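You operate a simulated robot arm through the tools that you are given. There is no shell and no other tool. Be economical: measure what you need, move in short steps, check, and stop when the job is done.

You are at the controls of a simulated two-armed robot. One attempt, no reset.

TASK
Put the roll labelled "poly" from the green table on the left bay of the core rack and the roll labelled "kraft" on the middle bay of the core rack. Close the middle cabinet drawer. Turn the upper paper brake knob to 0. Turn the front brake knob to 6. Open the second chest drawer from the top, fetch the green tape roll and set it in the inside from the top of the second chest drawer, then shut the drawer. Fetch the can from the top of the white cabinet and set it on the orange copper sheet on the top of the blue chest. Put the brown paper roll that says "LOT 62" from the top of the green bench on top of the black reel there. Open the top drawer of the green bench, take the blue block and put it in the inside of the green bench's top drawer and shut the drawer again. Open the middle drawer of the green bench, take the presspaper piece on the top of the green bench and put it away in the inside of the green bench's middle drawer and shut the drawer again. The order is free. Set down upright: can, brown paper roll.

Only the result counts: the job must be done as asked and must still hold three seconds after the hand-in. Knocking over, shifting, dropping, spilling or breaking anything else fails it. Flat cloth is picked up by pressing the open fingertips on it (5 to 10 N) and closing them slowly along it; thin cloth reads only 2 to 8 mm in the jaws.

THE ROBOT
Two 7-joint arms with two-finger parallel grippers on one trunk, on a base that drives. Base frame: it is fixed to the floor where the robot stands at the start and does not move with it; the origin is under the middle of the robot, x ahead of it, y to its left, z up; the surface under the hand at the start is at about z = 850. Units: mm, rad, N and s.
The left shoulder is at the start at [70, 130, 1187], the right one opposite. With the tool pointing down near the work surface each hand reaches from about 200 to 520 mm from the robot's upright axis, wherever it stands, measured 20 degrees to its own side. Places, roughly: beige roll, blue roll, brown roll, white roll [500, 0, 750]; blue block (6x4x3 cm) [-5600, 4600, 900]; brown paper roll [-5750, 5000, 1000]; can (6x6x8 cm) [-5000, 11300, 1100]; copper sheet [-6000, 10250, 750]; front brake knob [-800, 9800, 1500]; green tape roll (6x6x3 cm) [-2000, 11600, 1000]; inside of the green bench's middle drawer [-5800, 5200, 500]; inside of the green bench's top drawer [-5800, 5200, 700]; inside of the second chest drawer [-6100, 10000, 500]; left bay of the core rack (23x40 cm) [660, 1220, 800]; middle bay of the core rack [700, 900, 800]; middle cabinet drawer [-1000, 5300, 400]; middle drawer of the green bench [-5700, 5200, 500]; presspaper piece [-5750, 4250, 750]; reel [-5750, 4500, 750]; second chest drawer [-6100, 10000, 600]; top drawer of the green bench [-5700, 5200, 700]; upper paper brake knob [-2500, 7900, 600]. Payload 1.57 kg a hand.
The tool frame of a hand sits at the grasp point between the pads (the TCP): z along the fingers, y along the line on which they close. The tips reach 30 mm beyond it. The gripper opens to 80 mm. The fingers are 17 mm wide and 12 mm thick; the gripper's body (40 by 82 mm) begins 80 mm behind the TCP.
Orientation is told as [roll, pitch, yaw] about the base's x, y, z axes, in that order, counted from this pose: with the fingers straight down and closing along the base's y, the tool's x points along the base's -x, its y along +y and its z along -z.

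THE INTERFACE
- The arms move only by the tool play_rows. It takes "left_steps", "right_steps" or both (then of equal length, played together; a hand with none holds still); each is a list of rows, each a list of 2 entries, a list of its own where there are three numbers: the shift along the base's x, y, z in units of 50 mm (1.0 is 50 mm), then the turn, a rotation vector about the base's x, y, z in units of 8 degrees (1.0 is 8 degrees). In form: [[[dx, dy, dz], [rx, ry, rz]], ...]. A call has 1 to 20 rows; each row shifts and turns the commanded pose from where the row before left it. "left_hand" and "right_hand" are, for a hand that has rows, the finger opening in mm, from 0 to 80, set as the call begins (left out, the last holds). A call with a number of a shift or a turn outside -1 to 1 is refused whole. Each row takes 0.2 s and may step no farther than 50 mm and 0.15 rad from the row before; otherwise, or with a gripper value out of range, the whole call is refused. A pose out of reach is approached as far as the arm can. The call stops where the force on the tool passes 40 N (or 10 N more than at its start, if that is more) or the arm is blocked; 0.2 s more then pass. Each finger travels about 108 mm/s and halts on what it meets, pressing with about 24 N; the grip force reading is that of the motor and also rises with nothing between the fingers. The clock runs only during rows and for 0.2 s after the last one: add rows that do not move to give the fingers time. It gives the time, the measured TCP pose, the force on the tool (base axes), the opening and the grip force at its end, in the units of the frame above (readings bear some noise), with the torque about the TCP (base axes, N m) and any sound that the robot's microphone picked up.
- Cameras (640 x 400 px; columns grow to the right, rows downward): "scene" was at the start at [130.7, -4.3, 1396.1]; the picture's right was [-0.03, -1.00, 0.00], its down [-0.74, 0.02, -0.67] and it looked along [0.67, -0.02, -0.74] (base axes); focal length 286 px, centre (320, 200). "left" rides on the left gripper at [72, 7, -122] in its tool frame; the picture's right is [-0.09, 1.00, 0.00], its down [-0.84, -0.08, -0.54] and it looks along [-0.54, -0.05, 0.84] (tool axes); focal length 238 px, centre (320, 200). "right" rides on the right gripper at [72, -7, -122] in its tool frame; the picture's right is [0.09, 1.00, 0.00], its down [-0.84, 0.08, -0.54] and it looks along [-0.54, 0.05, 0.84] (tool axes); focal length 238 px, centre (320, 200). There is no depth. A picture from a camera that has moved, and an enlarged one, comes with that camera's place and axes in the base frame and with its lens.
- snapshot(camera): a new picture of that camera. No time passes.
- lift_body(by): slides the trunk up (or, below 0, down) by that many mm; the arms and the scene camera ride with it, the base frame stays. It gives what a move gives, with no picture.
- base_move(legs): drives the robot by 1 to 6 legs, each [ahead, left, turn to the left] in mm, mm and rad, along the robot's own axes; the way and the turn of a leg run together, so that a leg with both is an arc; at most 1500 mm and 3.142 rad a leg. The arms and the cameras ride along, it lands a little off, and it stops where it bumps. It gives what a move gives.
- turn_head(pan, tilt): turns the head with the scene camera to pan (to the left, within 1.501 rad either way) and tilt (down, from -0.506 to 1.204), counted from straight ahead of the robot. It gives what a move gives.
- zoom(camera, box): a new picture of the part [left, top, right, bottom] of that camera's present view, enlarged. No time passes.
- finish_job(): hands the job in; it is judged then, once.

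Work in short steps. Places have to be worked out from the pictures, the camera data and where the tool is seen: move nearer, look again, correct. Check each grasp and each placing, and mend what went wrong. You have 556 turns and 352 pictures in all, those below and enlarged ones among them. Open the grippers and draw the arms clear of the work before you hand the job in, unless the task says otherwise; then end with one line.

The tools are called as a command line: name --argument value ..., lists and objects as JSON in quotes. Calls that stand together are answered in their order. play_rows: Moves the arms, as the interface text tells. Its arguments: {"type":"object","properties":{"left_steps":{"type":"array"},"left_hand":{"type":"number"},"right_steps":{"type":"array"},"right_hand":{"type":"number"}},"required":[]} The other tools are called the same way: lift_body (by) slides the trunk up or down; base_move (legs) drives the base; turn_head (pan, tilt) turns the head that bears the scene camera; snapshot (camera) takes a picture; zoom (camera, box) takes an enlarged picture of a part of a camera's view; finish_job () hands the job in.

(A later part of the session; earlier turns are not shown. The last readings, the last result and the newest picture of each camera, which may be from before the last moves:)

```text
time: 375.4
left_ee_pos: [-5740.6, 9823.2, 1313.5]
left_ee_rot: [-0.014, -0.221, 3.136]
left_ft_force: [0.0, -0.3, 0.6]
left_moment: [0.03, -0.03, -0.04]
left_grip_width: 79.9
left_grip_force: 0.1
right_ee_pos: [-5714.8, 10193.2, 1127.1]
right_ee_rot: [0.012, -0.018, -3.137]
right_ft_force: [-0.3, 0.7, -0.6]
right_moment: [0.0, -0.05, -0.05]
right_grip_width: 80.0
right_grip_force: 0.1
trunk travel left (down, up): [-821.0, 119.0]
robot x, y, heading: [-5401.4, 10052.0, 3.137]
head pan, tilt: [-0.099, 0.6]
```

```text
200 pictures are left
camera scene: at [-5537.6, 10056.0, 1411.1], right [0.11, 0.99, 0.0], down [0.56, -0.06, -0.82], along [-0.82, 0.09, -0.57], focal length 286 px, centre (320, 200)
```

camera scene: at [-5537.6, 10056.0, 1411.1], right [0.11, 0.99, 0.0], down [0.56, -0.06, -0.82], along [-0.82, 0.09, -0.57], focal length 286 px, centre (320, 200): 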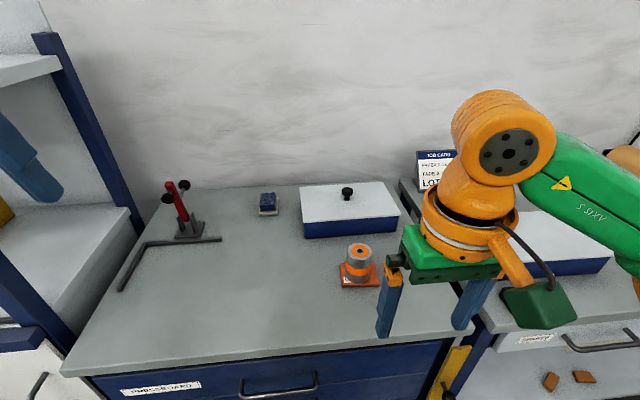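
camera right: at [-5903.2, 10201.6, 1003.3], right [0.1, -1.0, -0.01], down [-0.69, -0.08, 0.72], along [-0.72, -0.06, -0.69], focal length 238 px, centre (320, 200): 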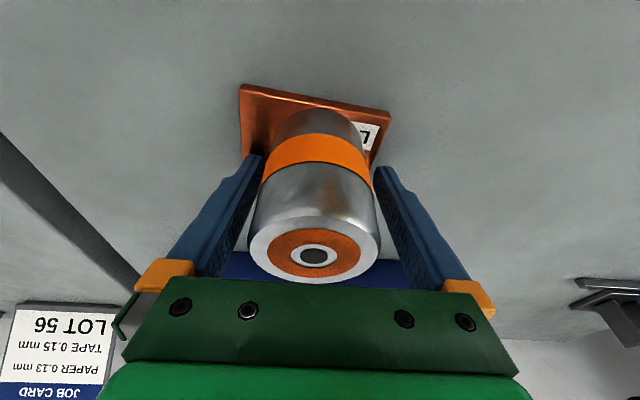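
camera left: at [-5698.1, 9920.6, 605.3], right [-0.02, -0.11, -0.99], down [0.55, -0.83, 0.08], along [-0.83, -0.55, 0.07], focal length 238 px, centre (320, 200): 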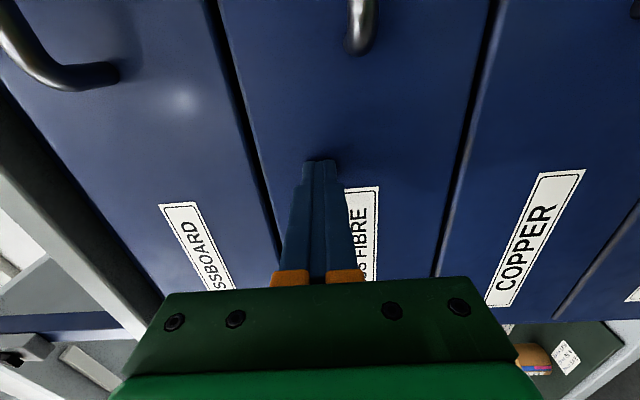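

Can stands on the copper sheet. Now turn to face -y to look for the paper brake and the route to the green bench.

base_move --legs '[[-300, 0, 0], [0, 0, 1.57]]'

turn_head --pan 0.0 --tilt 0.25

snapshot --camera "scene"

turn_head --pan 0.8 --tilt 0.25

snapshot --camera "scene"

```text
time: 381.2
left_ee_pos: [-4868.9, 9704.3, 1314.9]
left_ee_rot: [-0.016, -0.224, -1.582]
left_ft_force: [1.0, 0.3, 0.3]
left_moment: [-0.01, 0.0, -0.02]
left_grip_width: 79.9
left_grip_force: 0.0
right_ee_pos: [-5239.0, 9731.5, 1129.0]
right_ee_rot: [0.015, -0.022, -1.57]
right_ft_force: [0.2, 0.3, -0.6]
right_moment: [0.02, -0.02, 0.04]
right_grip_width: 80.0
right_grip_force: 0.1
trunk travel left (down, up): [-821.0, 119.0]
robot x, y, heading: [-5095.5, 10042.9, -1.585]
head pan, tilt: [-0.099, 0.6]
```

```text
time: 382.1
left_ee_pos: [-4868.2, 9703.5, 1316.1]
left_ee_rot: [-0.016, -0.225, -1.584]
left_ft_force: [-0.4, 1.0, 0.0]
left_moment: [0.0, 0.0, -0.02]
left_grip_width: 80.2
left_grip_force: 0.0
right_ee_pos: [-5239.6, 9730.9, 1127.4]
right_ee_rot: [0.013, -0.023, -1.571]
right_ft_force: [-0.4, 0.5, -0.3]
right_moment: [-0.01, -0.05, 0.03]
right_grip_width: 79.9
right_grip_force: 0.0
trunk travel left (down, up): [-821.0, 119.0]
robot x, y, heading: [-5092.1, 10044.0, -1.58]
head pan, tilt: [0.0, 0.25]
```

```text
199 pictures are left
camera scene: at [-5092.2, 9899.9, 1443.8], right [-1.0, 0.01, 0.0], down [0.0, 0.25, -0.97], along [-0.01, -0.97, -0.25], focal length 286 px, centre (320, 200)
```

scene: 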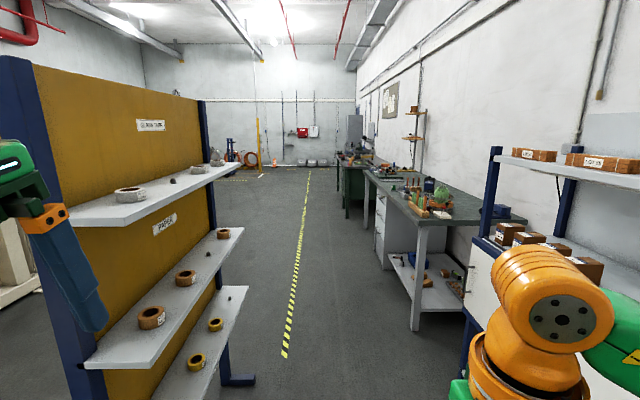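

```text
time: 383.2
left_ee_pos: [-4868.3, 9704.1, 1314.9]
left_ee_rot: [-0.015, -0.225, -1.584]
left_ft_force: [0.1, 0.0, 0.1]
left_moment: [0.02, -0.01, 0.01]
left_grip_width: 80.1
left_grip_force: 0.0
right_ee_pos: [-5239.8, 9731.5, 1128.6]
right_ee_rot: [0.013, -0.022, -1.573]
right_ft_force: [0.3, -0.1, -0.8]
right_moment: [-0.01, 0.03, 0.0]
right_grip_width: 80.2
right_grip_force: 0.1
trunk travel left (down, up): [-821.0, 119.0]
robot x, y, heading: [-5090.5, 10041.9, -1.585]
head pan, tilt: [0.799, 0.25]
```

```text
198 pictures are left
camera scene: at [-5025.0, 9927.2, 1443.9], right [-0.71, -0.71, 0.0], down [-0.17, 0.17, -0.97], along [0.69, -0.68, -0.25], focal length 286 px, centre (320, 200)
```

scene: 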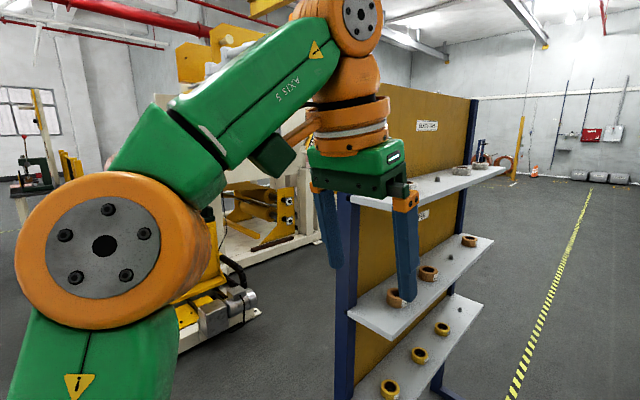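

The paper brake (two knobs, facing -x) is at the machine's back side near (-2490,7940). I drive between panel and machine: left 1250, then ahead.

base_move --legs '[[0, 1250, 0], [900, 0, 0]]'

turn_head --pan 0.5 --tilt 0.4

snapshot --camera "scene"

```text
time: 394.0
left_ee_pos: [-3590.1, 8788.8, 1315.0]
left_ee_rot: [-0.016, -0.224, -1.585]
left_ft_force: [0.2, 1.0, 0.1]
left_moment: [0.02, 0.0, 0.01]
left_grip_width: 80.1
left_grip_force: 0.1
right_ee_pos: [-3960.8, 8816.5, 1128.8]
right_ee_rot: [0.011, -0.026, -1.573]
right_ft_force: [0.7, 0.1, 0.7]
right_moment: [-0.02, -0.01, -0.02]
right_grip_width: 79.8
right_grip_force: 0.1
trunk travel left (down, up): [-821.0, 119.0]
robot x, y, heading: [-3817.2, 9128.9, -1.584]
head pan, tilt: [0.799, 0.25]
```

```text
time: 394.8
left_ee_pos: [-3588.9, 8786.7, 1314.4]
left_ee_rot: [-0.014, -0.224, -1.585]
left_ft_force: [0.3, -0.9, 0.7]
left_moment: [-0.01, 0.0, 0.03]
left_grip_width: 80.0
left_grip_force: 0.0
right_ee_pos: [-3961.1, 8815.5, 1129.3]
right_ee_rot: [0.012, -0.023, -1.573]
right_ft_force: [0.4, -0.6, 0.5]
right_moment: [0.04, 0.0, 0.02]
right_grip_width: 79.9
right_grip_force: 0.0
trunk travel left (down, up): [-821.0, 119.0]
robot x, y, heading: [-3811.0, 9127.6, -1.586]
head pan, tilt: [0.499, 0.4]
```

```text
197 pictures are left
camera scene: at [-3768.4, 8995.0, 1429.9], right [-0.88, -0.47, 0.0], down [-0.18, 0.34, -0.92], along [0.43, -0.81, -0.39], focal length 286 px, centre (320, 200)
```

scene: 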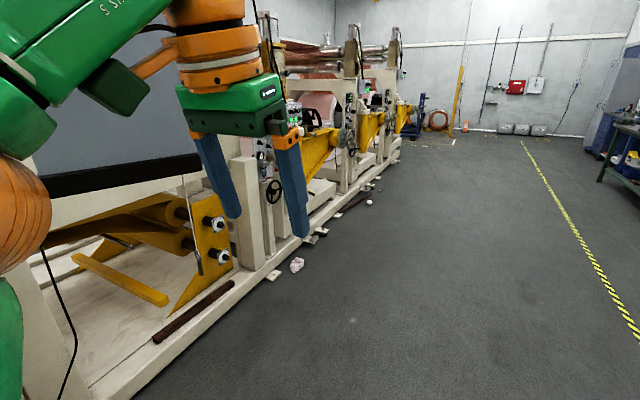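

Two knobs visible; upper ≈(-2478,7955,624). Drive alongside and turn to face +x.

base_move --legs '[[1020, 0, 0], [0, 0, 1.585], [450, 0, 0]]'

turn_head --pan 0.0 --tilt 0.6

snapshot --camera "scene"

```text
time: 406.2
left_ee_pos: [-3040.5, 8309.3, 1315.1]
left_ee_rot: [-0.016, -0.225, -0.035]
left_ft_force: [0.6, 0.0, -0.3]
left_moment: [0.01, -0.04, 0.01]
left_grip_width: 80.2
left_grip_force: 0.1
right_ee_pos: [-3076.5, 7938.5, 1128.7]
right_ee_rot: [0.012, -0.024, -0.023]
right_ft_force: [-0.4, -0.8, -0.2]
right_moment: [-0.02, 0.0, -0.01]
right_grip_width: 80.0
right_grip_force: 0.0
trunk travel left (down, up): [-821.0, 119.0]
robot x, y, heading: [-3383.4, 8096.1, -0.034]
head pan, tilt: [0.499, 0.4]
```

```text
time: 407.2
left_ee_pos: [-3038.4, 8308.8, 1314.5]
left_ee_rot: [-0.016, -0.223, -0.035]
left_ft_force: [0.9, -0.3, -0.2]
left_moment: [-0.01, -0.03, -0.03]
left_grip_width: 80.0
left_grip_force: 0.1
right_ee_pos: [-3073.7, 7938.5, 1127.9]
right_ee_rot: [0.011, -0.021, -0.022]
right_ft_force: [-0.5, 0.1, 0.0]
right_moment: [0.02, 0.03, -0.01]
right_grip_width: 80.1
right_grip_force: 0.0
trunk travel left (down, up): [-821.0, 119.0]
robot x, y, heading: [-3383.2, 8095.1, -0.033]
head pan, tilt: [0.0, 0.6]
```

```text
196 pictures are left
camera scene: at [-3244.4, 8086.7, 1411.6], right [-0.03, -1.0, 0.0], down [-0.56, 0.02, -0.83], along [0.82, -0.03, -0.56], focal length 286 px, centre (320, 200)
```

scene: 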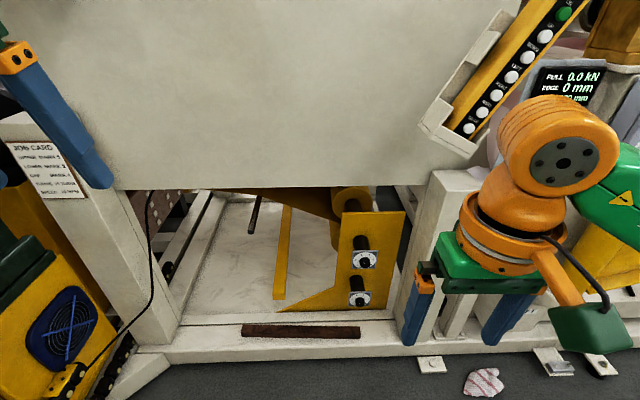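

Zoom on the two brake dials and job card.

zoom --camera "scene" --box '[310, 210, 430, 320]'

zoom --camera "scene" --box '[0, 130, 100, 200]'

```text
3.64 times, centred on (370, 265) of scene
camera zoom: at [-3244.4, 8086.7, 1411.6], right [-0.03, -1.0, 0.0], down [-0.56, 0.02, -0.83], along [0.82, -0.03, -0.56], focal length 1040 px, centre (138, -36)
```

zoom: 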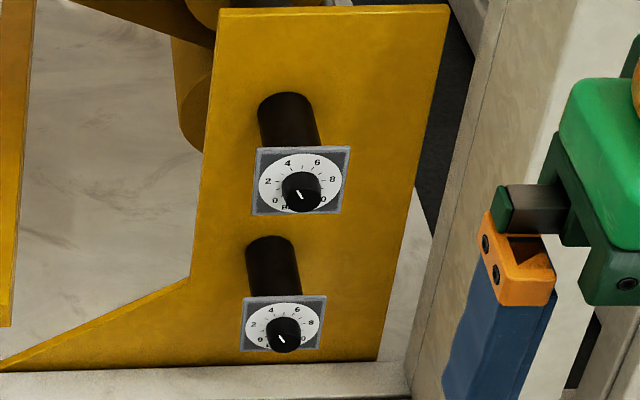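

```text
5.71 times, centred on (50, 165) of scene
camera zoom: at [-3244.4, 8086.7, 1411.6], right [-0.03, -1.0, 0.0], down [-0.56, 0.02, -0.83], along [0.82, -0.03, -0.56], focal length 1635 px, centre (1863, 400)
```

zoom: 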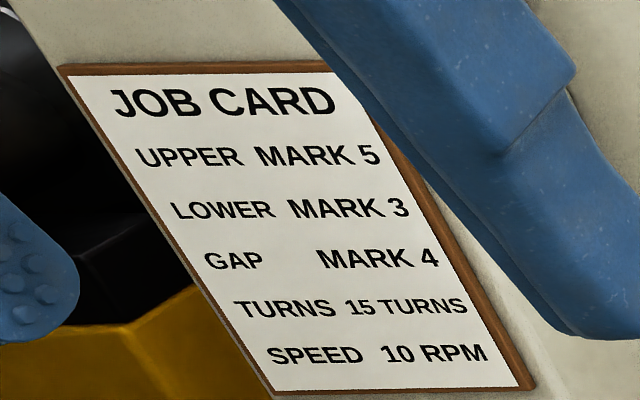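

Upper dial reads about 4; it must go to 0 (counter-clockwise). I orient the right hand forward (horizontal), above shoulder height.

play_rows --right_steps '[[[0.1, 0, 0.4], [0, -1, 0]], [[0.1, 0, 0.4], [0, -1, 0]], [[0.1, 0, 0.4], [0, -1, 0]], [[0.1, 0, 0.4], [0, -1, 0]], [[0.1, 0, 0.4], [0, -1, 0]], [[0.1, 0, 0.4], [0, -1, 0]], [[0.1, 0, 0.4], [0, -1, 0]], [[0.1, 0, 0.3], [0, -1, 0]], [[0.1, 0, 0.3], [0, -1, 0]], [[0.1, 0, 0.2], [0, -1, 0]], [[0, 0, 0.2], [0, -1, 0]], [[0, 0, 0], [0, -0.1, 0]]]'

lift_body --by -400

lift_body --by -250

snapshot --camera "right"

turn_head --pan -0.1 --tilt 0.2

snapshot --camera "scene"

```text
time: 409.8
left_ee_pos: [-3038.2, 8309.6, 1315.7]
left_ee_rot: [-0.015, -0.224, -0.034]
left_ft_force: [0.1, 0.4, -0.3]
left_moment: [-0.01, -0.02, 0.0]
left_grip_width: 79.9
left_grip_force: 0.1
right_ee_pos: [-3018.5, 7941.7, 1327.3]
right_ee_rot: [1.694, -1.548, -1.681]
right_ft_force: [-0.2, -0.5, 0.8]
right_moment: [-0.02, -0.02, -0.04]
right_grip_width: 80.1
right_grip_force: 0.0
right hand out of reach, approached as far as the arm can: row 11
trunk travel left (down, up): [-821.0, 119.0]
robot x, y, heading: [-3384.0, 8094.4, -0.036]
head pan, tilt: [0.0, 0.6]
```

```text
time: 413.6
left_ee_pos: [-3037.8, 8309.7, 915.8]
left_ee_rot: [-0.016, -0.226, -0.035]
left_ft_force: [0.0, -0.2, -0.7]
left_moment: [0.03, -0.01, 0.02]
left_grip_width: 79.9
left_grip_force: 0.1
right_ee_pos: [-3017.6, 7940.3, 927.7]
right_ee_rot: [1.627, -1.549, -1.615]
right_ft_force: [-0.1, -0.1, -0.6]
right_moment: [0.01, -0.01, 0.02]
right_grip_width: 79.7
right_grip_force: 0.2
trunk travel left (down, up): [-421.0, 519.0]
robot x, y, heading: [-3387.8, 8092.2, -0.039]
head pan, tilt: [0.0, 0.6]
```

```text
time: 416.2
left_ee_pos: [-3038.9, 8308.8, 665.0]
left_ee_rot: [-0.015, -0.223, -0.036]
left_ft_force: [0.1, -0.2, -0.3]
left_moment: [-0.03, -0.01, 0.0]
left_grip_width: 80.1
left_grip_force: 0.0
right_ee_pos: [-3017.9, 7940.6, 677.2]
right_ee_rot: [1.627, -1.548, -1.614]
right_ft_force: [0.2, -0.2, 0.6]
right_moment: [-0.01, -0.01, 0.0]
right_grip_width: 80.3
right_grip_force: 0.1
trunk travel left (down, up): [-171.0, 769.0]
robot x, y, heading: [-3383.8, 8096.1, -0.034]
head pan, tilt: [0.0, 0.6]
```

```text
193 pictures are left
camera right: at [-3139.5, 7933.3, 605.8], right [-0.01, 1.0, -0.07], down [-0.54, 0.05, 0.84], along [0.84, 0.05, 0.54], focal length 238 px, centre (320, 200)
```

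right: 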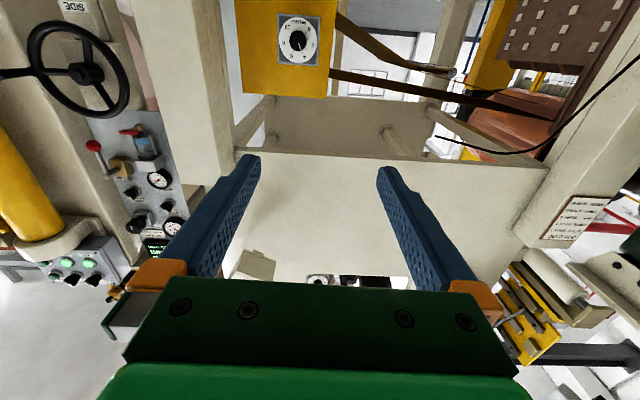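

```text
time: 417.0
left_ee_pos: [-3038.7, 8309.0, 666.1]
left_ee_rot: [-0.016, -0.224, -0.036]
left_ft_force: [-0.2, 0.4, -0.8]
left_moment: [-0.04, 0.01, -0.01]
left_grip_width: 80.0
left_grip_force: 0.0
right_ee_pos: [-3017.9, 7940.4, 676.9]
right_ee_rot: [1.624, -1.547, -1.613]
right_ft_force: [0.1, -0.1, 0.7]
right_moment: [0.01, 0.03, -0.02]
right_grip_width: 80.0
right_grip_force: 0.0
trunk travel left (down, up): [-171.0, 769.0]
robot x, y, heading: [-3383.7, 8091.8, -0.031]
head pan, tilt: [-0.099, 0.201]
```

```text
192 pictures are left
camera scene: at [-3240.8, 8077.2, 798.3], right [-0.13, -0.99, 0.0], down [-0.2, 0.03, -0.98], along [0.97, -0.13, -0.2], focal length 286 px, centre (320, 200)
```

scene: 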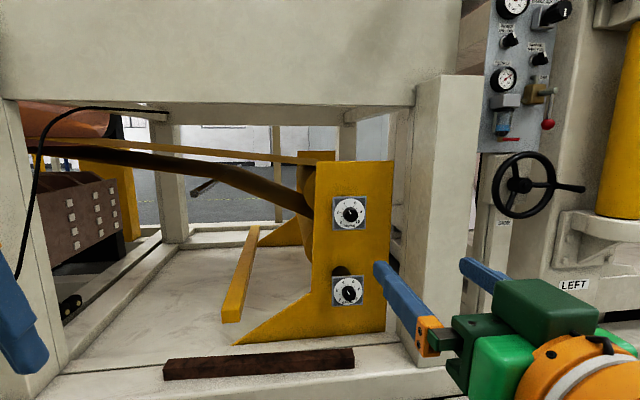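

Upper knob ≈(-2479,7888,599). Lower the trunk 78 mm, pull the left hand back, shift and pre-roll the right hand +58° about x.

play_rows --left_steps '[[[-0.5, 0, 0.1], [0, 0, 0]], [[-0.5, 0, 0.1], [0, 0, 0]], [[-0.5, 0, 0.1], [0, 0, 0]], [[-0.4, 0, 0], [0, 0, 0]], [[0, 0, 0], [0, 0, 0]], [[0, 0, 0], [0, 0, 0]], [[0, 0, 0], [0, 0, 0]], [[0, 0, 0], [0, 0, 0]]]' --right_steps '[[[0, -0.2, 0], [0.9, 0, 0]], [[0, -0.2, 0], [0.9, 0, 0]], [[0, -0.2, 0], [0.9, 0, 0]], [[0, -0.2, 0], [0.9, 0, 0]], [[0, -0.2, 0], [0.9, 0, 0]], [[0, 0, 0], [0.9, 0, 0]], [[0, 0, 0], [0.9, 0, 0]], [[0, 0, 0], [0.9, 0, 0]]]'

lift_body --by -76

snapshot --camera "right"

```text
time: 418.8
left_ee_pos: [-3092.7, 8288.7, 640.7]
left_ee_rot: [-0.016, -0.224, -0.032]
left_ft_force: [0.1, 0.4, 0.0]
left_moment: [0.0, 0.02, -0.01]
left_grip_width: 80.0
left_grip_force: 0.2
left hand out of reach, approached as far as the arm can: row 1, 2, 3, 4
right_ee_pos: [-3017.5, 7891.6, 679.8]
right_ee_rot: [1.583, -0.542, -1.571]
right_ft_force: [0.0, 0.4, 0.2]
right_moment: [-0.01, -0.03, 0.02]
right_grip_width: 79.7
right_grip_force: 0.1
right hand out of reach, approached as far as the arm can: row 2
trunk travel left (down, up): [-171.0, 769.0]
robot x, y, heading: [-3384.1, 8092.2, -0.035]
head pan, tilt: [-0.099, 0.201]
```

```text
time: 420.0
left_ee_pos: [-3094.2, 8288.8, 565.0]
left_ee_rot: [-0.016, -0.226, -0.035]
left_ft_force: [-0.3, -0.5, 0.1]
left_moment: [0.02, 0.0, -0.02]
left_grip_width: 79.7
left_grip_force: 0.0
right_ee_pos: [-3017.6, 7891.1, 604.1]
right_ee_rot: [1.585, -0.542, -1.572]
right_ft_force: [-0.6, -0.3, -0.1]
right_moment: [0.04, 0.02, -0.01]
right_grip_width: 79.8
right_grip_force: 0.2
trunk travel left (down, up): [-95.0, 845.0]
robot x, y, heading: [-3384.5, 8092.8, -0.037]
head pan, tilt: [-0.099, 0.201]
```

```text
191 pictures are left
camera right: at [-3138.3, 7947.2, 560.6], right [-0.01, 0.59, 0.8], down [-0.54, -0.68, 0.49], along [0.84, -0.43, 0.33], focal length 238 px, centre (320, 200)
```

right: 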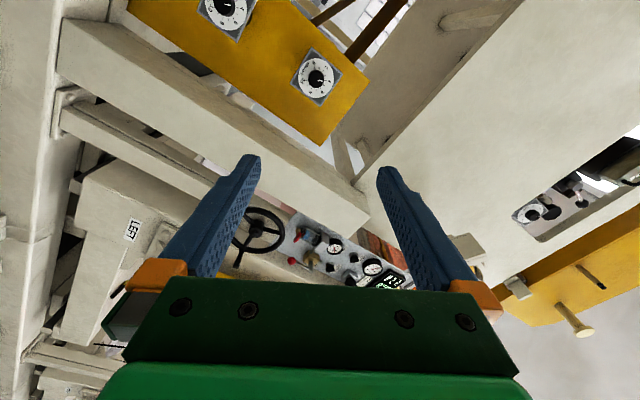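

Aligned within a few mm. Drive 430 mm ahead toward the dial.

base_move --legs '[[420, 15, 0]]'

snapshot --camera "right"

snapshot --camera "scene"

```text
time: 422.5
left_ee_pos: [-2677.0, 8287.9, 565.0]
left_ee_rot: [-0.016, -0.225, -0.037]
left_ft_force: [0.3, -0.5, -0.8]
left_moment: [0.02, 0.03, 0.0]
left_grip_width: 80.1
left_grip_force: 0.1
right_ee_pos: [-2602.3, 7888.5, 604.1]
right_ee_rot: [1.582, -0.542, -1.575]
right_ft_force: [0.0, -0.3, 0.0]
right_moment: [-0.02, 0.01, -0.01]
right_grip_width: 80.1
right_grip_force: 0.0
trunk travel left (down, up): [-95.0, 845.0]
robot x, y, heading: [-2970.2, 8095.8, -0.038]
head pan, tilt: [-0.099, 0.201]
```

```text
190 pictures are left
camera right: at [-2723.4, 7945.6, 560.5], right [-0.01, 0.59, 0.8], down [-0.55, -0.68, 0.49], along [0.84, -0.44, 0.33], focal length 238 px, centre (320, 200)
```

right: 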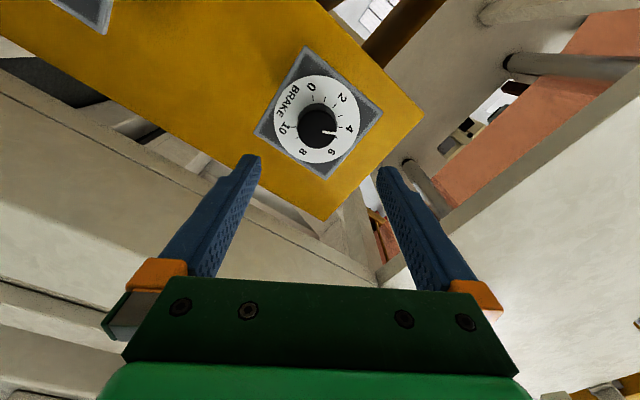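

```text
189 pictures are left
camera scene: at [-2825.3, 8076.1, 722.4], right [-0.14, -0.99, 0.0], down [-0.2, 0.03, -0.98], along [0.97, -0.14, -0.2], focal length 286 px, centre (320, 200)
```

scene: 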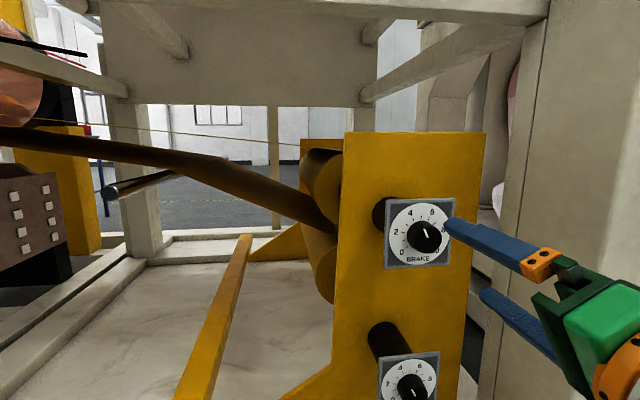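

Knob face ≈(-2526,7899,595). Correct (+10 y, -9 z) and advance 35 mm.

play_rows --right_steps '[[[0, 0.2, -0.18], [0, 0, 0]], [[0.4, 0, 0], [0, 0, 0]], [[0.3, 0, 0], [0, 0, 0]], [[0, 0, 0], [0, 0, 0]]]'

snapshot --camera "right"

zoom --camera "scene" --box '[360, 170, 500, 300]'

```text
time: 423.5
left_ee_pos: [-2677.3, 8288.5, 564.5]
left_ee_rot: [-0.017, -0.224, -0.037]
left_ft_force: [-0.1, 0.5, -0.8]
left_moment: [0.03, -0.02, 0.0]
left_grip_width: 79.9
left_grip_force: 0.1
right_ee_pos: [-2563.2, 7899.1, 602.6]
right_ee_rot: [1.583, -0.543, -1.576]
right_ft_force: [-0.3, 0.1, -0.1]
right_moment: [-0.01, -0.03, -0.01]
right_grip_width: 80.2
right_grip_force: 0.1
right hand out of reach, approached as far as the arm can: row 1
trunk travel left (down, up): [-95.0, 845.0]
robot x, y, heading: [-2970.9, 8093.0, -0.035]
head pan, tilt: [-0.099, 0.201]
```

```text
188 pictures are left
camera right: at [-2683.8, 7955.4, 558.8], right [-0.01, 0.59, 0.8], down [-0.55, -0.68, 0.49], along [0.84, -0.44, 0.33], focal length 238 px, centre (320, 200)
```

right: 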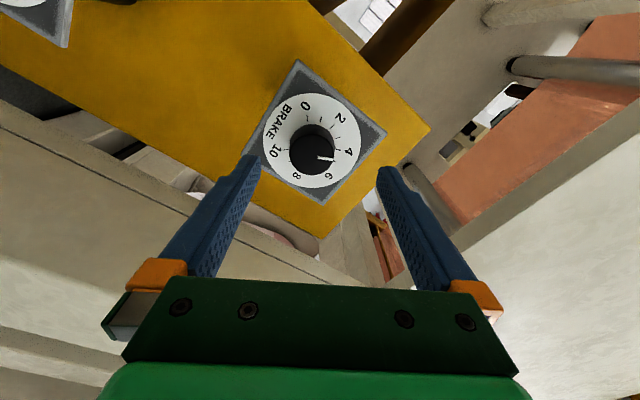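

```text
3.08 times, centred on (430, 235) of scene
camera zoom: at [-2825.3, 8076.1, 722.4], right [-0.14, -0.99, 0.0], down [-0.2, 0.03, -0.98], along [0.97, -0.14, -0.2], focal length 880 px, centre (-18, 92)
```

zoom: 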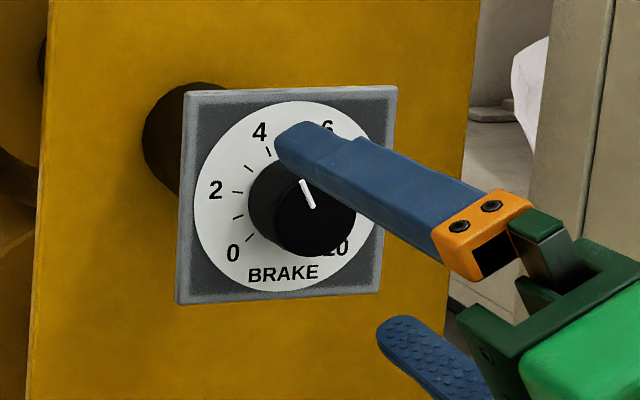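

Lower the trunk 8 mm (arm can't), then advance around the knob.

lift_body --by -8

play_rows --right_steps '[[[0.3, 0, 0], [0, 0, 0]], [[0.2, 0, 0], [0, 0, 0]], [[0, 0, 0], [0, 0, 0]]]'

snapshot --camera "right"

```text
time: 424.1
left_ee_pos: [-2678.1, 8287.2, 556.3]
left_ee_rot: [-0.017, -0.224, -0.04]
left_ft_force: [0.0, -0.6, 0.0]
left_moment: [-0.01, 0.0, 0.02]
left_grip_width: 79.9
left_grip_force: 0.1
right_ee_pos: [-2563.8, 7898.0, 593.5]
right_ee_rot: [1.582, -0.541, -1.577]
right_ft_force: [0.6, 0.3, 0.1]
right_moment: [0.03, -0.03, 0.0]
right_grip_width: 80.1
right_grip_force: 0.0
trunk travel left (down, up): [-87.0, 853.0]
robot x, y, heading: [-2967.6, 8095.4, -0.043]
head pan, tilt: [-0.099, 0.201]
```

```text
time: 424.9
left_ee_pos: [-2675.9, 8287.4, 556.2]
left_ee_rot: [-0.016, -0.226, -0.039]
left_ft_force: [0.2, -0.7, -0.3]
left_moment: [0.02, 0.0, -0.04]
left_grip_width: 80.1
left_grip_force: 0.2
right_ee_pos: [-2538.3, 7897.6, 594.8]
right_ee_rot: [1.583, -0.543, -1.577]
right_ft_force: [0.5, 0.2, 0.6]
right_moment: [0.0, 0.0, -0.01]
right_grip_width: 79.8
right_grip_force: 0.1
trunk travel left (down, up): [-87.0, 853.0]
robot x, y, heading: [-2970.0, 8092.2, -0.042]
head pan, tilt: [-0.099, 0.201]
```

```text
186 pictures are left
camera right: at [-2658.5, 7955.1, 550.3], right [-0.01, 0.59, 0.8], down [-0.55, -0.68, 0.49], along [0.84, -0.44, 0.33], focal length 238 px, centre (320, 200)
```

right: 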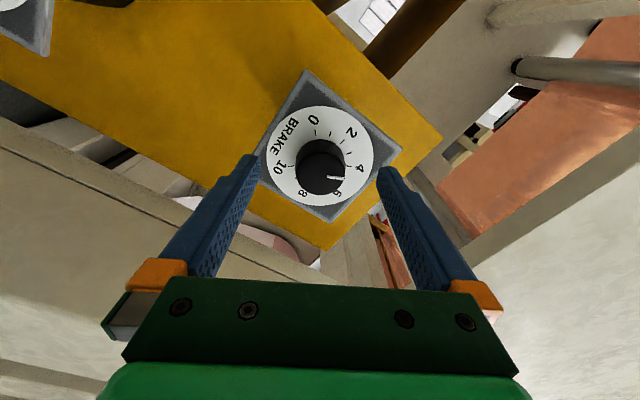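

Face at fingertip depth; advance 18 mm and close.

play_rows --right_steps '[[[0.2, 0, 0], [0, 0, 0]], [[0.17, 0, 0], [0, 0, 0]], [[0, 0, 0], [0, 0, 0]]]'

play_rows --right_hand 30 --right_steps '[[[0, 0, 0], [0, 0, 0]], [[0, 0, 0], [0, 0, 0]], [[0, 0, 0], [0, 0, 0]]]'

zoom --camera "right" --box '[220, 60, 420, 260]'

```text
time: 425.7
left_ee_pos: [-2677.0, 8287.2, 556.6]
left_ee_rot: [-0.014, -0.224, -0.039]
left_ft_force: [0.7, 0.1, 0.1]
left_moment: [-0.03, 0.02, 0.03]
left_grip_width: 79.9
left_grip_force: 0.1
right_ee_pos: [-2520.4, 7898.1, 593.5]
right_ee_rot: [1.582, -0.543, -1.576]
right_ft_force: [0.3, -1.4, -0.4]
right_moment: [0.01, -0.01, 0.0]
right_grip_width: 79.7
right_grip_force: 0.1
trunk travel left (down, up): [-87.0, 853.0]
robot x, y, heading: [-2971.5, 8088.8, -0.043]
head pan, tilt: [-0.099, 0.201]
```

```text
time: 426.5
left_ee_pos: [-2677.7, 8288.3, 557.3]
left_ee_rot: [-0.018, -0.225, -0.039]
left_ft_force: [0.7, -0.3, -0.1]
left_moment: [0.04, 0.0, 0.02]
left_grip_width: 79.8
left_grip_force: 0.1
right_ee_pos: [-2519.6, 7900.1, 595.1]
right_ee_rot: [1.584, -0.544, -1.578]
right_ft_force: [6.1, 2.1, 8.1]
right_moment: [-0.07, -0.16, 0.41]
right_grip_width: 37.6
right_grip_force: 43.3
trunk travel left (down, up): [-87.0, 853.0]
robot x, y, heading: [-2970.5, 8090.5, -0.042]
head pan, tilt: [-0.099, 0.201]
```

```text
2.00 times, centred on (320, 160) of right
camera zoom: at [-2640.5, 7955.9, 550.5], right [-0.01, 0.59, 0.8], down [-0.55, -0.68, 0.49], along [0.84, -0.43, 0.33], focal length 477 px, centre (320, 280)
```

zoom: 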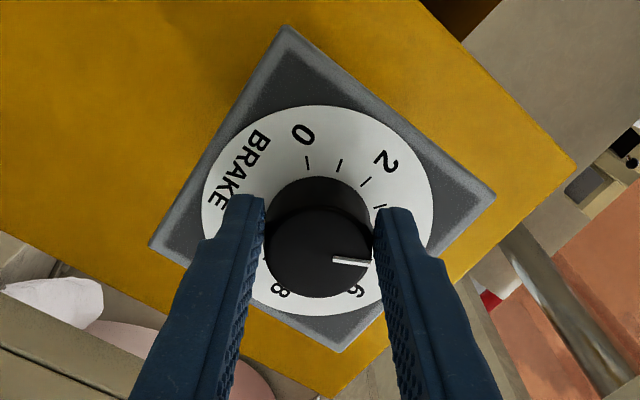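

Gripped; mark reads ≈3.9 (−30° from top). Turn −105° (counter-clockwise).

play_rows --right_steps '[[[0, 0, 0], [-1, 0, 0]], [[0, 0, 0], [-1, 0, 0]], [[0, 0, 0], [-1, 0, 0]], [[0, 0, 0], [-1, 0, 0]], [[0, 0, 0], [-1, 0, 0]], [[0, 0, 0], [-1, 0, 0]], [[0, 0, 0], [-1, 0, 0]]]'

play_rows --right_steps '[[[0, 0, 0], [-1, 0, 0]], [[0, 0, 0], [-1, 0, 0]], [[0, 0, 0], [-1, 0, 0]], [[0, 0, 0], [-1, 0, 0]], [[0, 0, 0], [-1, 0, 0]], [[0, 0, 0], [-1, 0, 0]], [[0, 0, 0], [0, 0, 0]]]'

zoom --camera "right" --box '[220, 60, 420, 260]'

zoom --camera "scene" --box '[360, 170, 500, 300]'

```text
time: 428.1
left_ee_pos: [-2675.5, 8284.8, 556.9]
left_ee_rot: [-0.013, -0.224, -0.044]
left_ft_force: [-1.1, 0.0, 0.4]
left_moment: [-0.02, 0.02, -0.04]
left_grip_width: 79.9
left_grip_force: 0.1
right_ee_pos: [-2520.6, 7892.2, 591.5]
right_ee_rot: [1.477, -1.501, -1.482]
right_ft_force: [-3.5, -9.2, -9.0]
right_moment: [0.05, 0.67, -0.79]
right_grip_width: 37.2
right_grip_force: 43.5
trunk travel left (down, up): [-87.0, 853.0]
robot x, y, heading: [-2969.3, 8089.8, -0.044]
head pan, tilt: [-0.099, 0.201]
stopped in row 7 (right hand): the force on the tool passed its limit at 41 N (the readings are from after the stop); the commanded pose is now the measured one
```

```text
time: 429.2
left_ee_pos: [-2675.5, 8284.2, 557.5]
left_ee_rot: [-0.013, -0.225, -0.046]
left_ft_force: [0.1, 0.3, -0.5]
left_moment: [-0.03, 0.0, 0.01]
left_grip_width: 79.9
left_grip_force: 0.0
right_ee_pos: [-2521.4, 7886.6, 592.7]
right_ee_rot: [-1.564, -1.074, 1.546]
right_ft_force: [-1.5, -9.6, -4.2]
right_moment: [0.09, 0.75, -1.14]
right_grip_width: 37.5
right_grip_force: 43.4
trunk travel left (down, up): [-87.0, 853.0]
robot x, y, heading: [-2966.8, 8092.0, -0.042]
head pan, tilt: [-0.099, 0.201]
stopped in row 5 (right hand): the force on the tool passed its limit at 41 N (the readings are from after the stop); the commanded pose is now the measured one
```

```text
2.00 times, centred on (320, 160) of right
camera zoom: at [-2642.0, 7849.0, 532.6], right [0.02, 0.83, -0.55], down [-0.53, 0.48, 0.7], along [0.85, 0.28, 0.45], focal length 477 px, centre (320, 280)
```

zoom: 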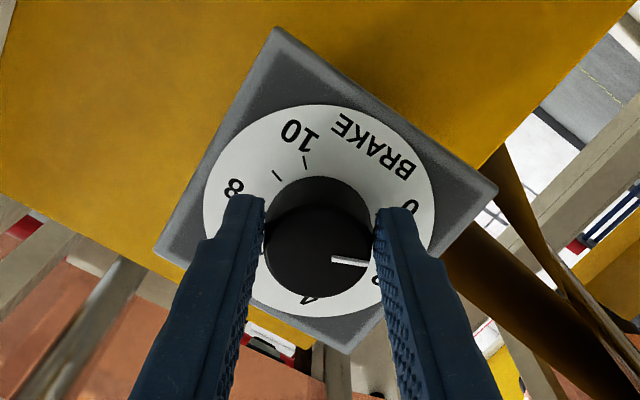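

```text
3.08 times, centred on (430, 235) of scene
camera zoom: at [-2825.0, 8072.8, 714.2], right [-0.14, -0.99, 0.0], down [-0.2, 0.03, -0.98], along [0.97, -0.14, -0.2], focal length 880 px, centre (-18, 92)
```

zoom: 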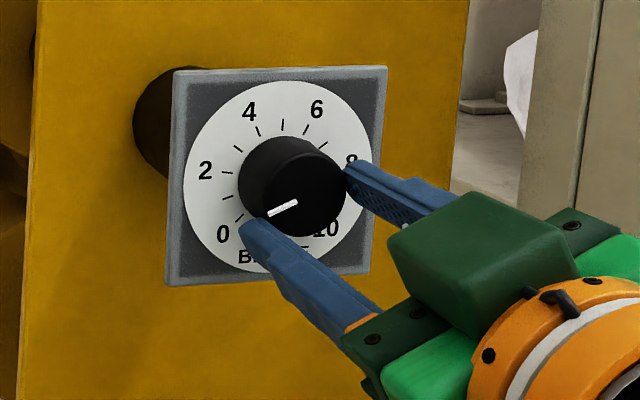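

Mark at ≈0.8 now. Relieve the side load (+8 mm y) and turn the remaining ~22°.

play_rows --right_steps '[[[0, 0.1, 0.02], [0, 0, 0]], [[0, 0.1, 0.02], [0, 0, 0]], [[0, 0, 0], [-1, 0, 0]], [[0, 0, 0], [-1, 0, 0]], [[0, 0, 0], [-0.8, 0, 0]], [[0, 0, 0], [0, 0, 0]]]'

zoom --camera "scene" --box '[360, 170, 500, 300]'

```text
time: 429.8
left_ee_pos: [-2675.4, 8281.9, 557.6]
left_ee_rot: [-0.014, -0.225, -0.05]
left_ft_force: [0.0, 0.3, 0.8]
left_moment: [0.03, -0.01, -0.01]
left_grip_width: 80.2
left_grip_force: 0.0
right_ee_pos: [-2520.2, 7888.0, 592.3]
right_ee_rot: [-1.559, -1.081, 1.519]
right_ft_force: [-4.9, -9.7, -7.5]
right_moment: [0.06, 0.77, -1.09]
right_grip_width: 37.4
right_grip_force: 42.9
trunk travel left (down, up): [-87.0, 853.0]
robot x, y, heading: [-2969.2, 8091.9, -0.052]
head pan, tilt: [-0.099, 0.201]
stopped in row 2 (right hand): the force on the tool passed its limit at 43 N (the readings are from after the stop); the commanded pose is now the measured one
```

```text
3.08 times, centred on (430, 235) of scene
camera zoom: at [-2825.1, 8071.3, 714.1], right [-0.15, -0.99, 0.0], down [-0.2, 0.03, -0.98], along [0.97, -0.15, -0.2], focal length 880 px, centre (-18, 92)
```

zoom: 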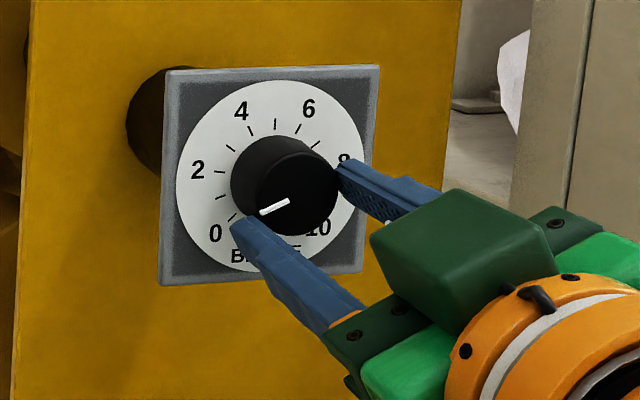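

Side load persists, so open the fingers, let the hand recenter and look.

play_rows --right_hand 80 --right_steps '[[[0, 0, 0], [0, 0, 0]], [[0, 0, 0], [0, 0, 0]], [[0, 0, 0], [0, 0, 0]]]'

snapshot --camera "right"

zoom --camera "scene" --box '[360, 170, 500, 300]'

```text
time: 430.6
left_ee_pos: [-2675.2, 8284.4, 556.4]
left_ee_rot: [-0.017, -0.224, -0.047]
left_ft_force: [-0.1, -1.2, 0.1]
left_moment: [-0.03, 0.0, -0.02]
left_grip_width: 80.2
left_grip_force: 0.1
right_ee_pos: [-2520.5, 7892.5, 594.1]
right_ee_rot: [-1.569, -1.076, 1.541]
right_ft_force: [0.5, 0.1, -0.1]
right_moment: [0.02, 0.03, -0.01]
right_grip_width: 79.9
right_grip_force: 0.1
trunk travel left (down, up): [-87.0, 853.0]
robot x, y, heading: [-2969.1, 8090.1, -0.046]
head pan, tilt: [-0.099, 0.201]
```

```text
181 pictures are left
camera right: at [-2642.6, 7855.7, 535.0], right [0.02, 0.83, -0.55], down [-0.53, 0.48, 0.7], along [0.85, 0.28, 0.45], focal length 238 px, centre (320, 200)
```

right: 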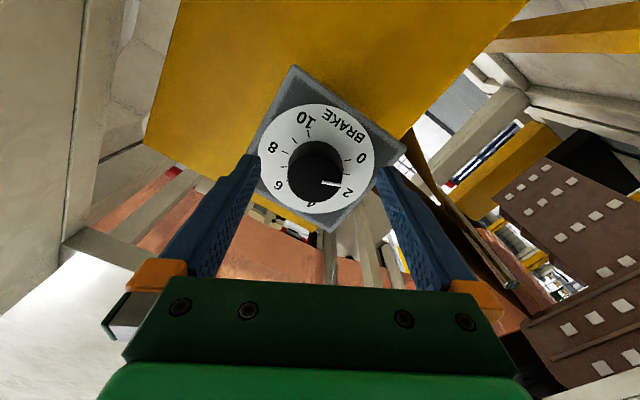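

```text
3.08 times, centred on (430, 235) of scene
camera zoom: at [-2825.6, 8073.8, 714.4], right [-0.15, -0.99, 0.0], down [-0.2, 0.03, -0.98], along [0.97, -0.14, -0.2], focal length 880 px, centre (-18, 92)
```

zoom: 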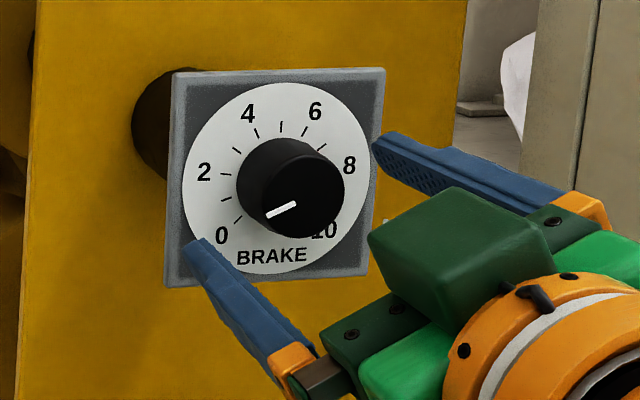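

Centre by (-3,+2) mm, grip again, and turn the last ~20°.

play_rows --right_steps '[[[0, -0.07, 0.04], [0, 0, 0]], [[0, 0, 0], [0, 0, 0]]]'

play_rows --right_hand 30 --right_steps '[[[0, 0, 0], [0, 0, 0]], [[0, 0, 0], [0, 0, 0]], [[0, 0, 0], [0, 0, 0]], [[0, 0, 0], [-0.85, 0, 0]], [[0, 0, 0], [-0.85, 0, 0]], [[0, 0, 0], [-0.85, 0, 0]], [[0, 0, 0], [0, 0, 0]]]'

zoom --camera "scene" --box '[360, 170, 500, 300]'

```text
time: 431.1
left_ee_pos: [-2675.6, 8283.5, 555.4]
left_ee_rot: [-0.017, -0.225, -0.046]
left_ft_force: [0.4, -0.4, -0.8]
left_moment: [-0.01, -0.03, 0.0]
left_grip_width: 80.0
left_grip_force: 0.0
right_ee_pos: [-2520.8, 7889.0, 596.9]
right_ee_rot: [-1.57, -1.076, 1.541]
right_ft_force: [-0.5, 0.6, 0.3]
right_moment: [-0.02, 0.0, -0.02]
right_grip_width: 80.1
right_grip_force: 0.0
trunk travel left (down, up): [-87.0, 853.0]
robot x, y, heading: [-2972.6, 8094.3, -0.055]
head pan, tilt: [-0.099, 0.201]
```

```text
time: 432.8
left_ee_pos: [-2674.4, 8283.3, 556.3]
left_ee_rot: [-0.018, -0.226, -0.048]
left_ft_force: [-0.1, -0.4, 0.0]
left_moment: [0.01, -0.02, -0.03]
left_grip_width: 79.9
left_grip_force: 0.0
right_ee_pos: [-2521.2, 7889.4, 597.2]
right_ee_rot: [-1.587, -0.717, 1.553]
right_ft_force: [-2.0, 3.6, -3.6]
right_moment: [-0.04, 0.09, -0.01]
right_grip_width: 37.5
right_grip_force: 43.5
trunk travel left (down, up): [-87.0, 853.0]
robot x, y, heading: [-2969.5, 8088.6, -0.046]
head pan, tilt: [-0.099, 0.201]
```

```text
3.08 times, centred on (430, 235) of scene
camera zoom: at [-2825.4, 8073.9, 714.4], right [-0.15, -0.99, 0.0], down [-0.2, 0.03, -0.98], along [0.97, -0.14, -0.2], focal length 880 px, centre (-18, 92)
```

zoom: 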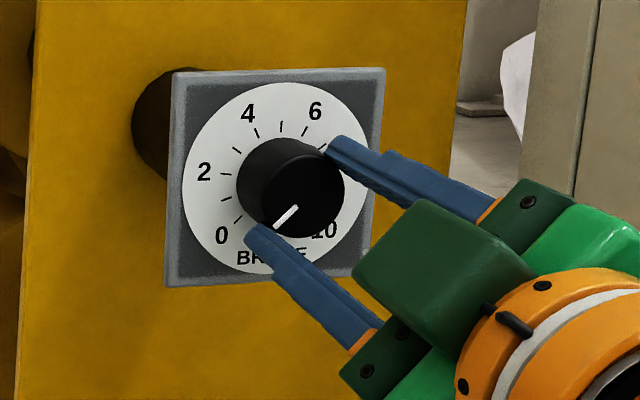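

Mark is on 0. Release and withdraw.

play_rows --right_hand 80 --right_steps '[[[0, 0, 0], [0, 0, 0]], [[0, 0, 0], [0, 0, 0]], [[0, 0, 0], [0, 0, 0]], [[-0.3, 0, 0], [0, 0, 0]], [[-0.6, 0, 0], [0, 0, 0]], [[-0.6, 0, 0], [0, 0, 0]]]'

base_move --legs '[[-400, 0, 0]]'

zoom --camera "scene" --box '[320, 170, 420, 320]'

```text
time: 434.1
left_ee_pos: [-2675.3, 8283.9, 557.2]
left_ee_rot: [-0.017, -0.226, -0.049]
left_ft_force: [0.1, -0.1, 0.1]
left_moment: [-0.01, -0.02, 0.02]
left_grip_width: 80.1
left_grip_force: 0.0
right_ee_pos: [-2597.4, 7891.3, 597.3]
right_ee_rot: [-1.586, -0.719, 1.551]
right_ft_force: [-0.6, 0.0, 1.0]
right_moment: [-0.01, 0.04, -0.01]
right_grip_width: 80.1
right_grip_force: 0.1
trunk travel left (down, up): [-87.0, 853.0]
robot x, y, heading: [-2972.2, 8092.0, -0.043]
head pan, tilt: [-0.099, 0.201]
```

```text
time: 436.6
left_ee_pos: [-3075.4, 8303.1, 557.0]
left_ee_rot: [-0.019, -0.226, -0.045]
left_ft_force: [-0.4, 0.0, -0.1]
left_moment: [-0.01, 0.03, 0.02]
left_grip_width: 80.1
left_grip_force: 0.2
right_ee_pos: [-2994.6, 7909.2, 596.6]
right_ee_rot: [-1.586, -0.72, 1.553]
right_ft_force: [0.4, -0.2, -1.5]
right_moment: [-0.01, -0.01, -0.01]
right_grip_width: 79.9
right_grip_force: 0.0
trunk travel left (down, up): [-87.0, 853.0]
robot x, y, heading: [-3368.1, 8114.5, -0.047]
head pan, tilt: [-0.099, 0.201]
```

```text
2.67 times, centred on (370, 245) of scene
camera zoom: at [-3225.5, 8092.6, 714.4], right [-0.14, -0.99, 0.0], down [-0.2, 0.03, -0.98], along [0.97, -0.14, -0.2], focal length 763 px, centre (187, 80)
```

zoom: 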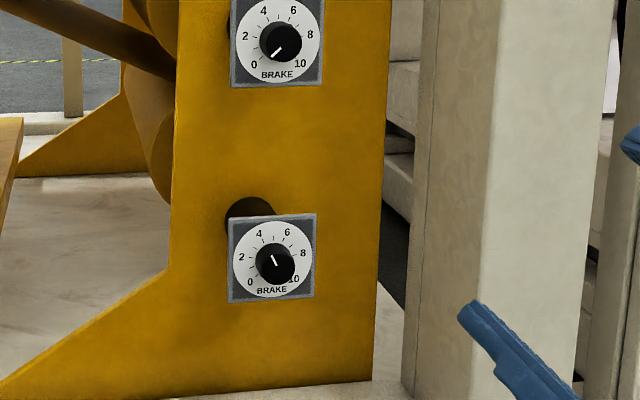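

Upper brake is at 0. Raise the trunk, restore the arms to pointing down.

lift_body --by 400

lift_body --by 335

play_rows --right_steps '[[[0, 0, 0], [0.9, 0, 0]], [[0, 0, 0], [0.9, 0, 0]], [[0, 0, 0], [0.9, 0, 0]], [[0, 0, 0], [0.9, 0, 0]], [[0, 0, 0], [0.9, 0, 0]], [[0, 0, 0], [0.9, 0, 0]], [[0, 0, 0], [0.7, 0, 0]]]'

play_rows --right_steps '[[[0, 0, -0.3], [0, 1, 0]], [[0, 0, -0.3], [0, 1, 0]], [[0, 0, -0.4], [0, 1, 0]], [[0, 0, -0.4], [0, 1, 0]], [[0, 0, -0.4], [0, 1, 0]], [[0, 0, -0.4], [0, 1, 0]], [[0, 0, -0.4], [0, 1, 0]], [[0, 0, -0.4], [0, 1, 0]], [[0, 0, -0.3], [0, 1, 0]], [[0, 0, -0.2], [0, 1, 0]], [[0, 0, -0.2], [0, 1, 0]], [[0, 0, 0], [0, 0.2, 0]]]' --left_steps '[[[0, 0, 0], [0, 0.5, 0]], [[0, 0, 0], [0, 0.5, 0]], [[0, 0, 0], [0, 0.5, 0]], [[0, 0, 0], [0, 0.1, 0]], [[0, 0, 0], [0, 0, 0]], [[0, 0, 0], [0, 0, 0]], [[0, 0, 0], [0, 0, 0]], [[0, 0, 0], [0, 0, 0]], [[0, 0, 0], [0, 0, 0]], [[0, 0, 0], [0, 0, 0]], [[0, 0, 0], [0, 0, 0]], [[0, 0, 0], [0, 0, 0]]]'

```text
time: 440.5
left_ee_pos: [-3076.1, 8303.7, 957.4]
left_ee_rot: [-0.019, -0.225, -0.044]
left_ft_force: [0.3, -0.5, -0.1]
left_moment: [0.01, 0.0, 0.01]
left_grip_width: 79.8
left_grip_force: 0.0
right_ee_pos: [-2995.5, 7910.5, 996.8]
right_ee_rot: [-1.585, -0.72, 1.556]
right_ft_force: [0.0, -1.1, -1.1]
right_moment: [-0.02, -0.01, 0.01]
right_grip_width: 80.1
right_grip_force: 0.0
trunk travel left (down, up): [-487.0, 453.0]
robot x, y, heading: [-3369.8, 8111.7, -0.046]
head pan, tilt: [-0.099, 0.201]
```

```text
time: 443.8
left_ee_pos: [-3076.2, 8302.9, 1290.5]
left_ee_rot: [-0.017, -0.226, -0.044]
left_ft_force: [1.0, -0.2, -1.2]
left_moment: [-0.02, 0.0, -0.04]
left_grip_width: 79.9
left_grip_force: 0.1
right_ee_pos: [-2994.5, 7910.6, 1331.3]
right_ee_rot: [-1.584, -0.719, 1.555]
right_ft_force: [-0.7, 0.5, 0.7]
right_moment: [-0.02, 0.0, -0.02]
right_grip_width: 80.3
right_grip_force: 0.0
trunk travel left (down, up): [-822.0, 118.0]
robot x, y, heading: [-3368.6, 8112.3, -0.044]
head pan, tilt: [-0.099, 0.201]
```

```text
time: 445.4
left_ee_pos: [-3076.8, 8302.0, 1292.0]
left_ee_rot: [-0.017, -0.225, -0.044]
left_ft_force: [0.4, 0.4, 0.7]
left_moment: [0.03, 0.01, -0.01]
left_grip_width: 79.9
left_grip_force: 0.1
right_ee_pos: [-2993.9, 7911.4, 1331.5]
right_ee_rot: [0.238, -1.559, -0.26]
right_ft_force: [0.5, 0.7, 0.5]
right_moment: [0.03, 0.03, -0.01]
right_grip_width: 80.1
right_grip_force: 0.1
trunk travel left (down, up): [-822.0, 118.0]
robot x, y, heading: [-3367.9, 8109.5, -0.046]
head pan, tilt: [-0.099, 0.201]
```

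```text
time: 448.0
left_ee_pos: [-3065.5, 8297.9, 1279.4]
left_ee_rot: [-0.026, -0.003, -0.042]
left_ft_force: [0.7, 0.1, -0.5]
left_moment: [0.0, -0.01, 0.02]
left_grip_width: 80.0
left_grip_force: 0.0
left hand out of reach, approached as far as the arm can: row 1, 2, 3
right_ee_pos: [-2994.7, 7909.4, 1145.9]
right_ee_rot: [-0.025, 0.005, 0.0]
right_ft_force: [0.1, -0.1, -0.6]
right_moment: [-0.03, -0.02, 0.01]
right_grip_width: 79.7
right_grip_force: 0.1
trunk travel left (down, up): [-822.0, 118.0]
robot x, y, heading: [-3371.9, 8108.3, -0.047]
head pan, tilt: [-0.099, 0.201]
```

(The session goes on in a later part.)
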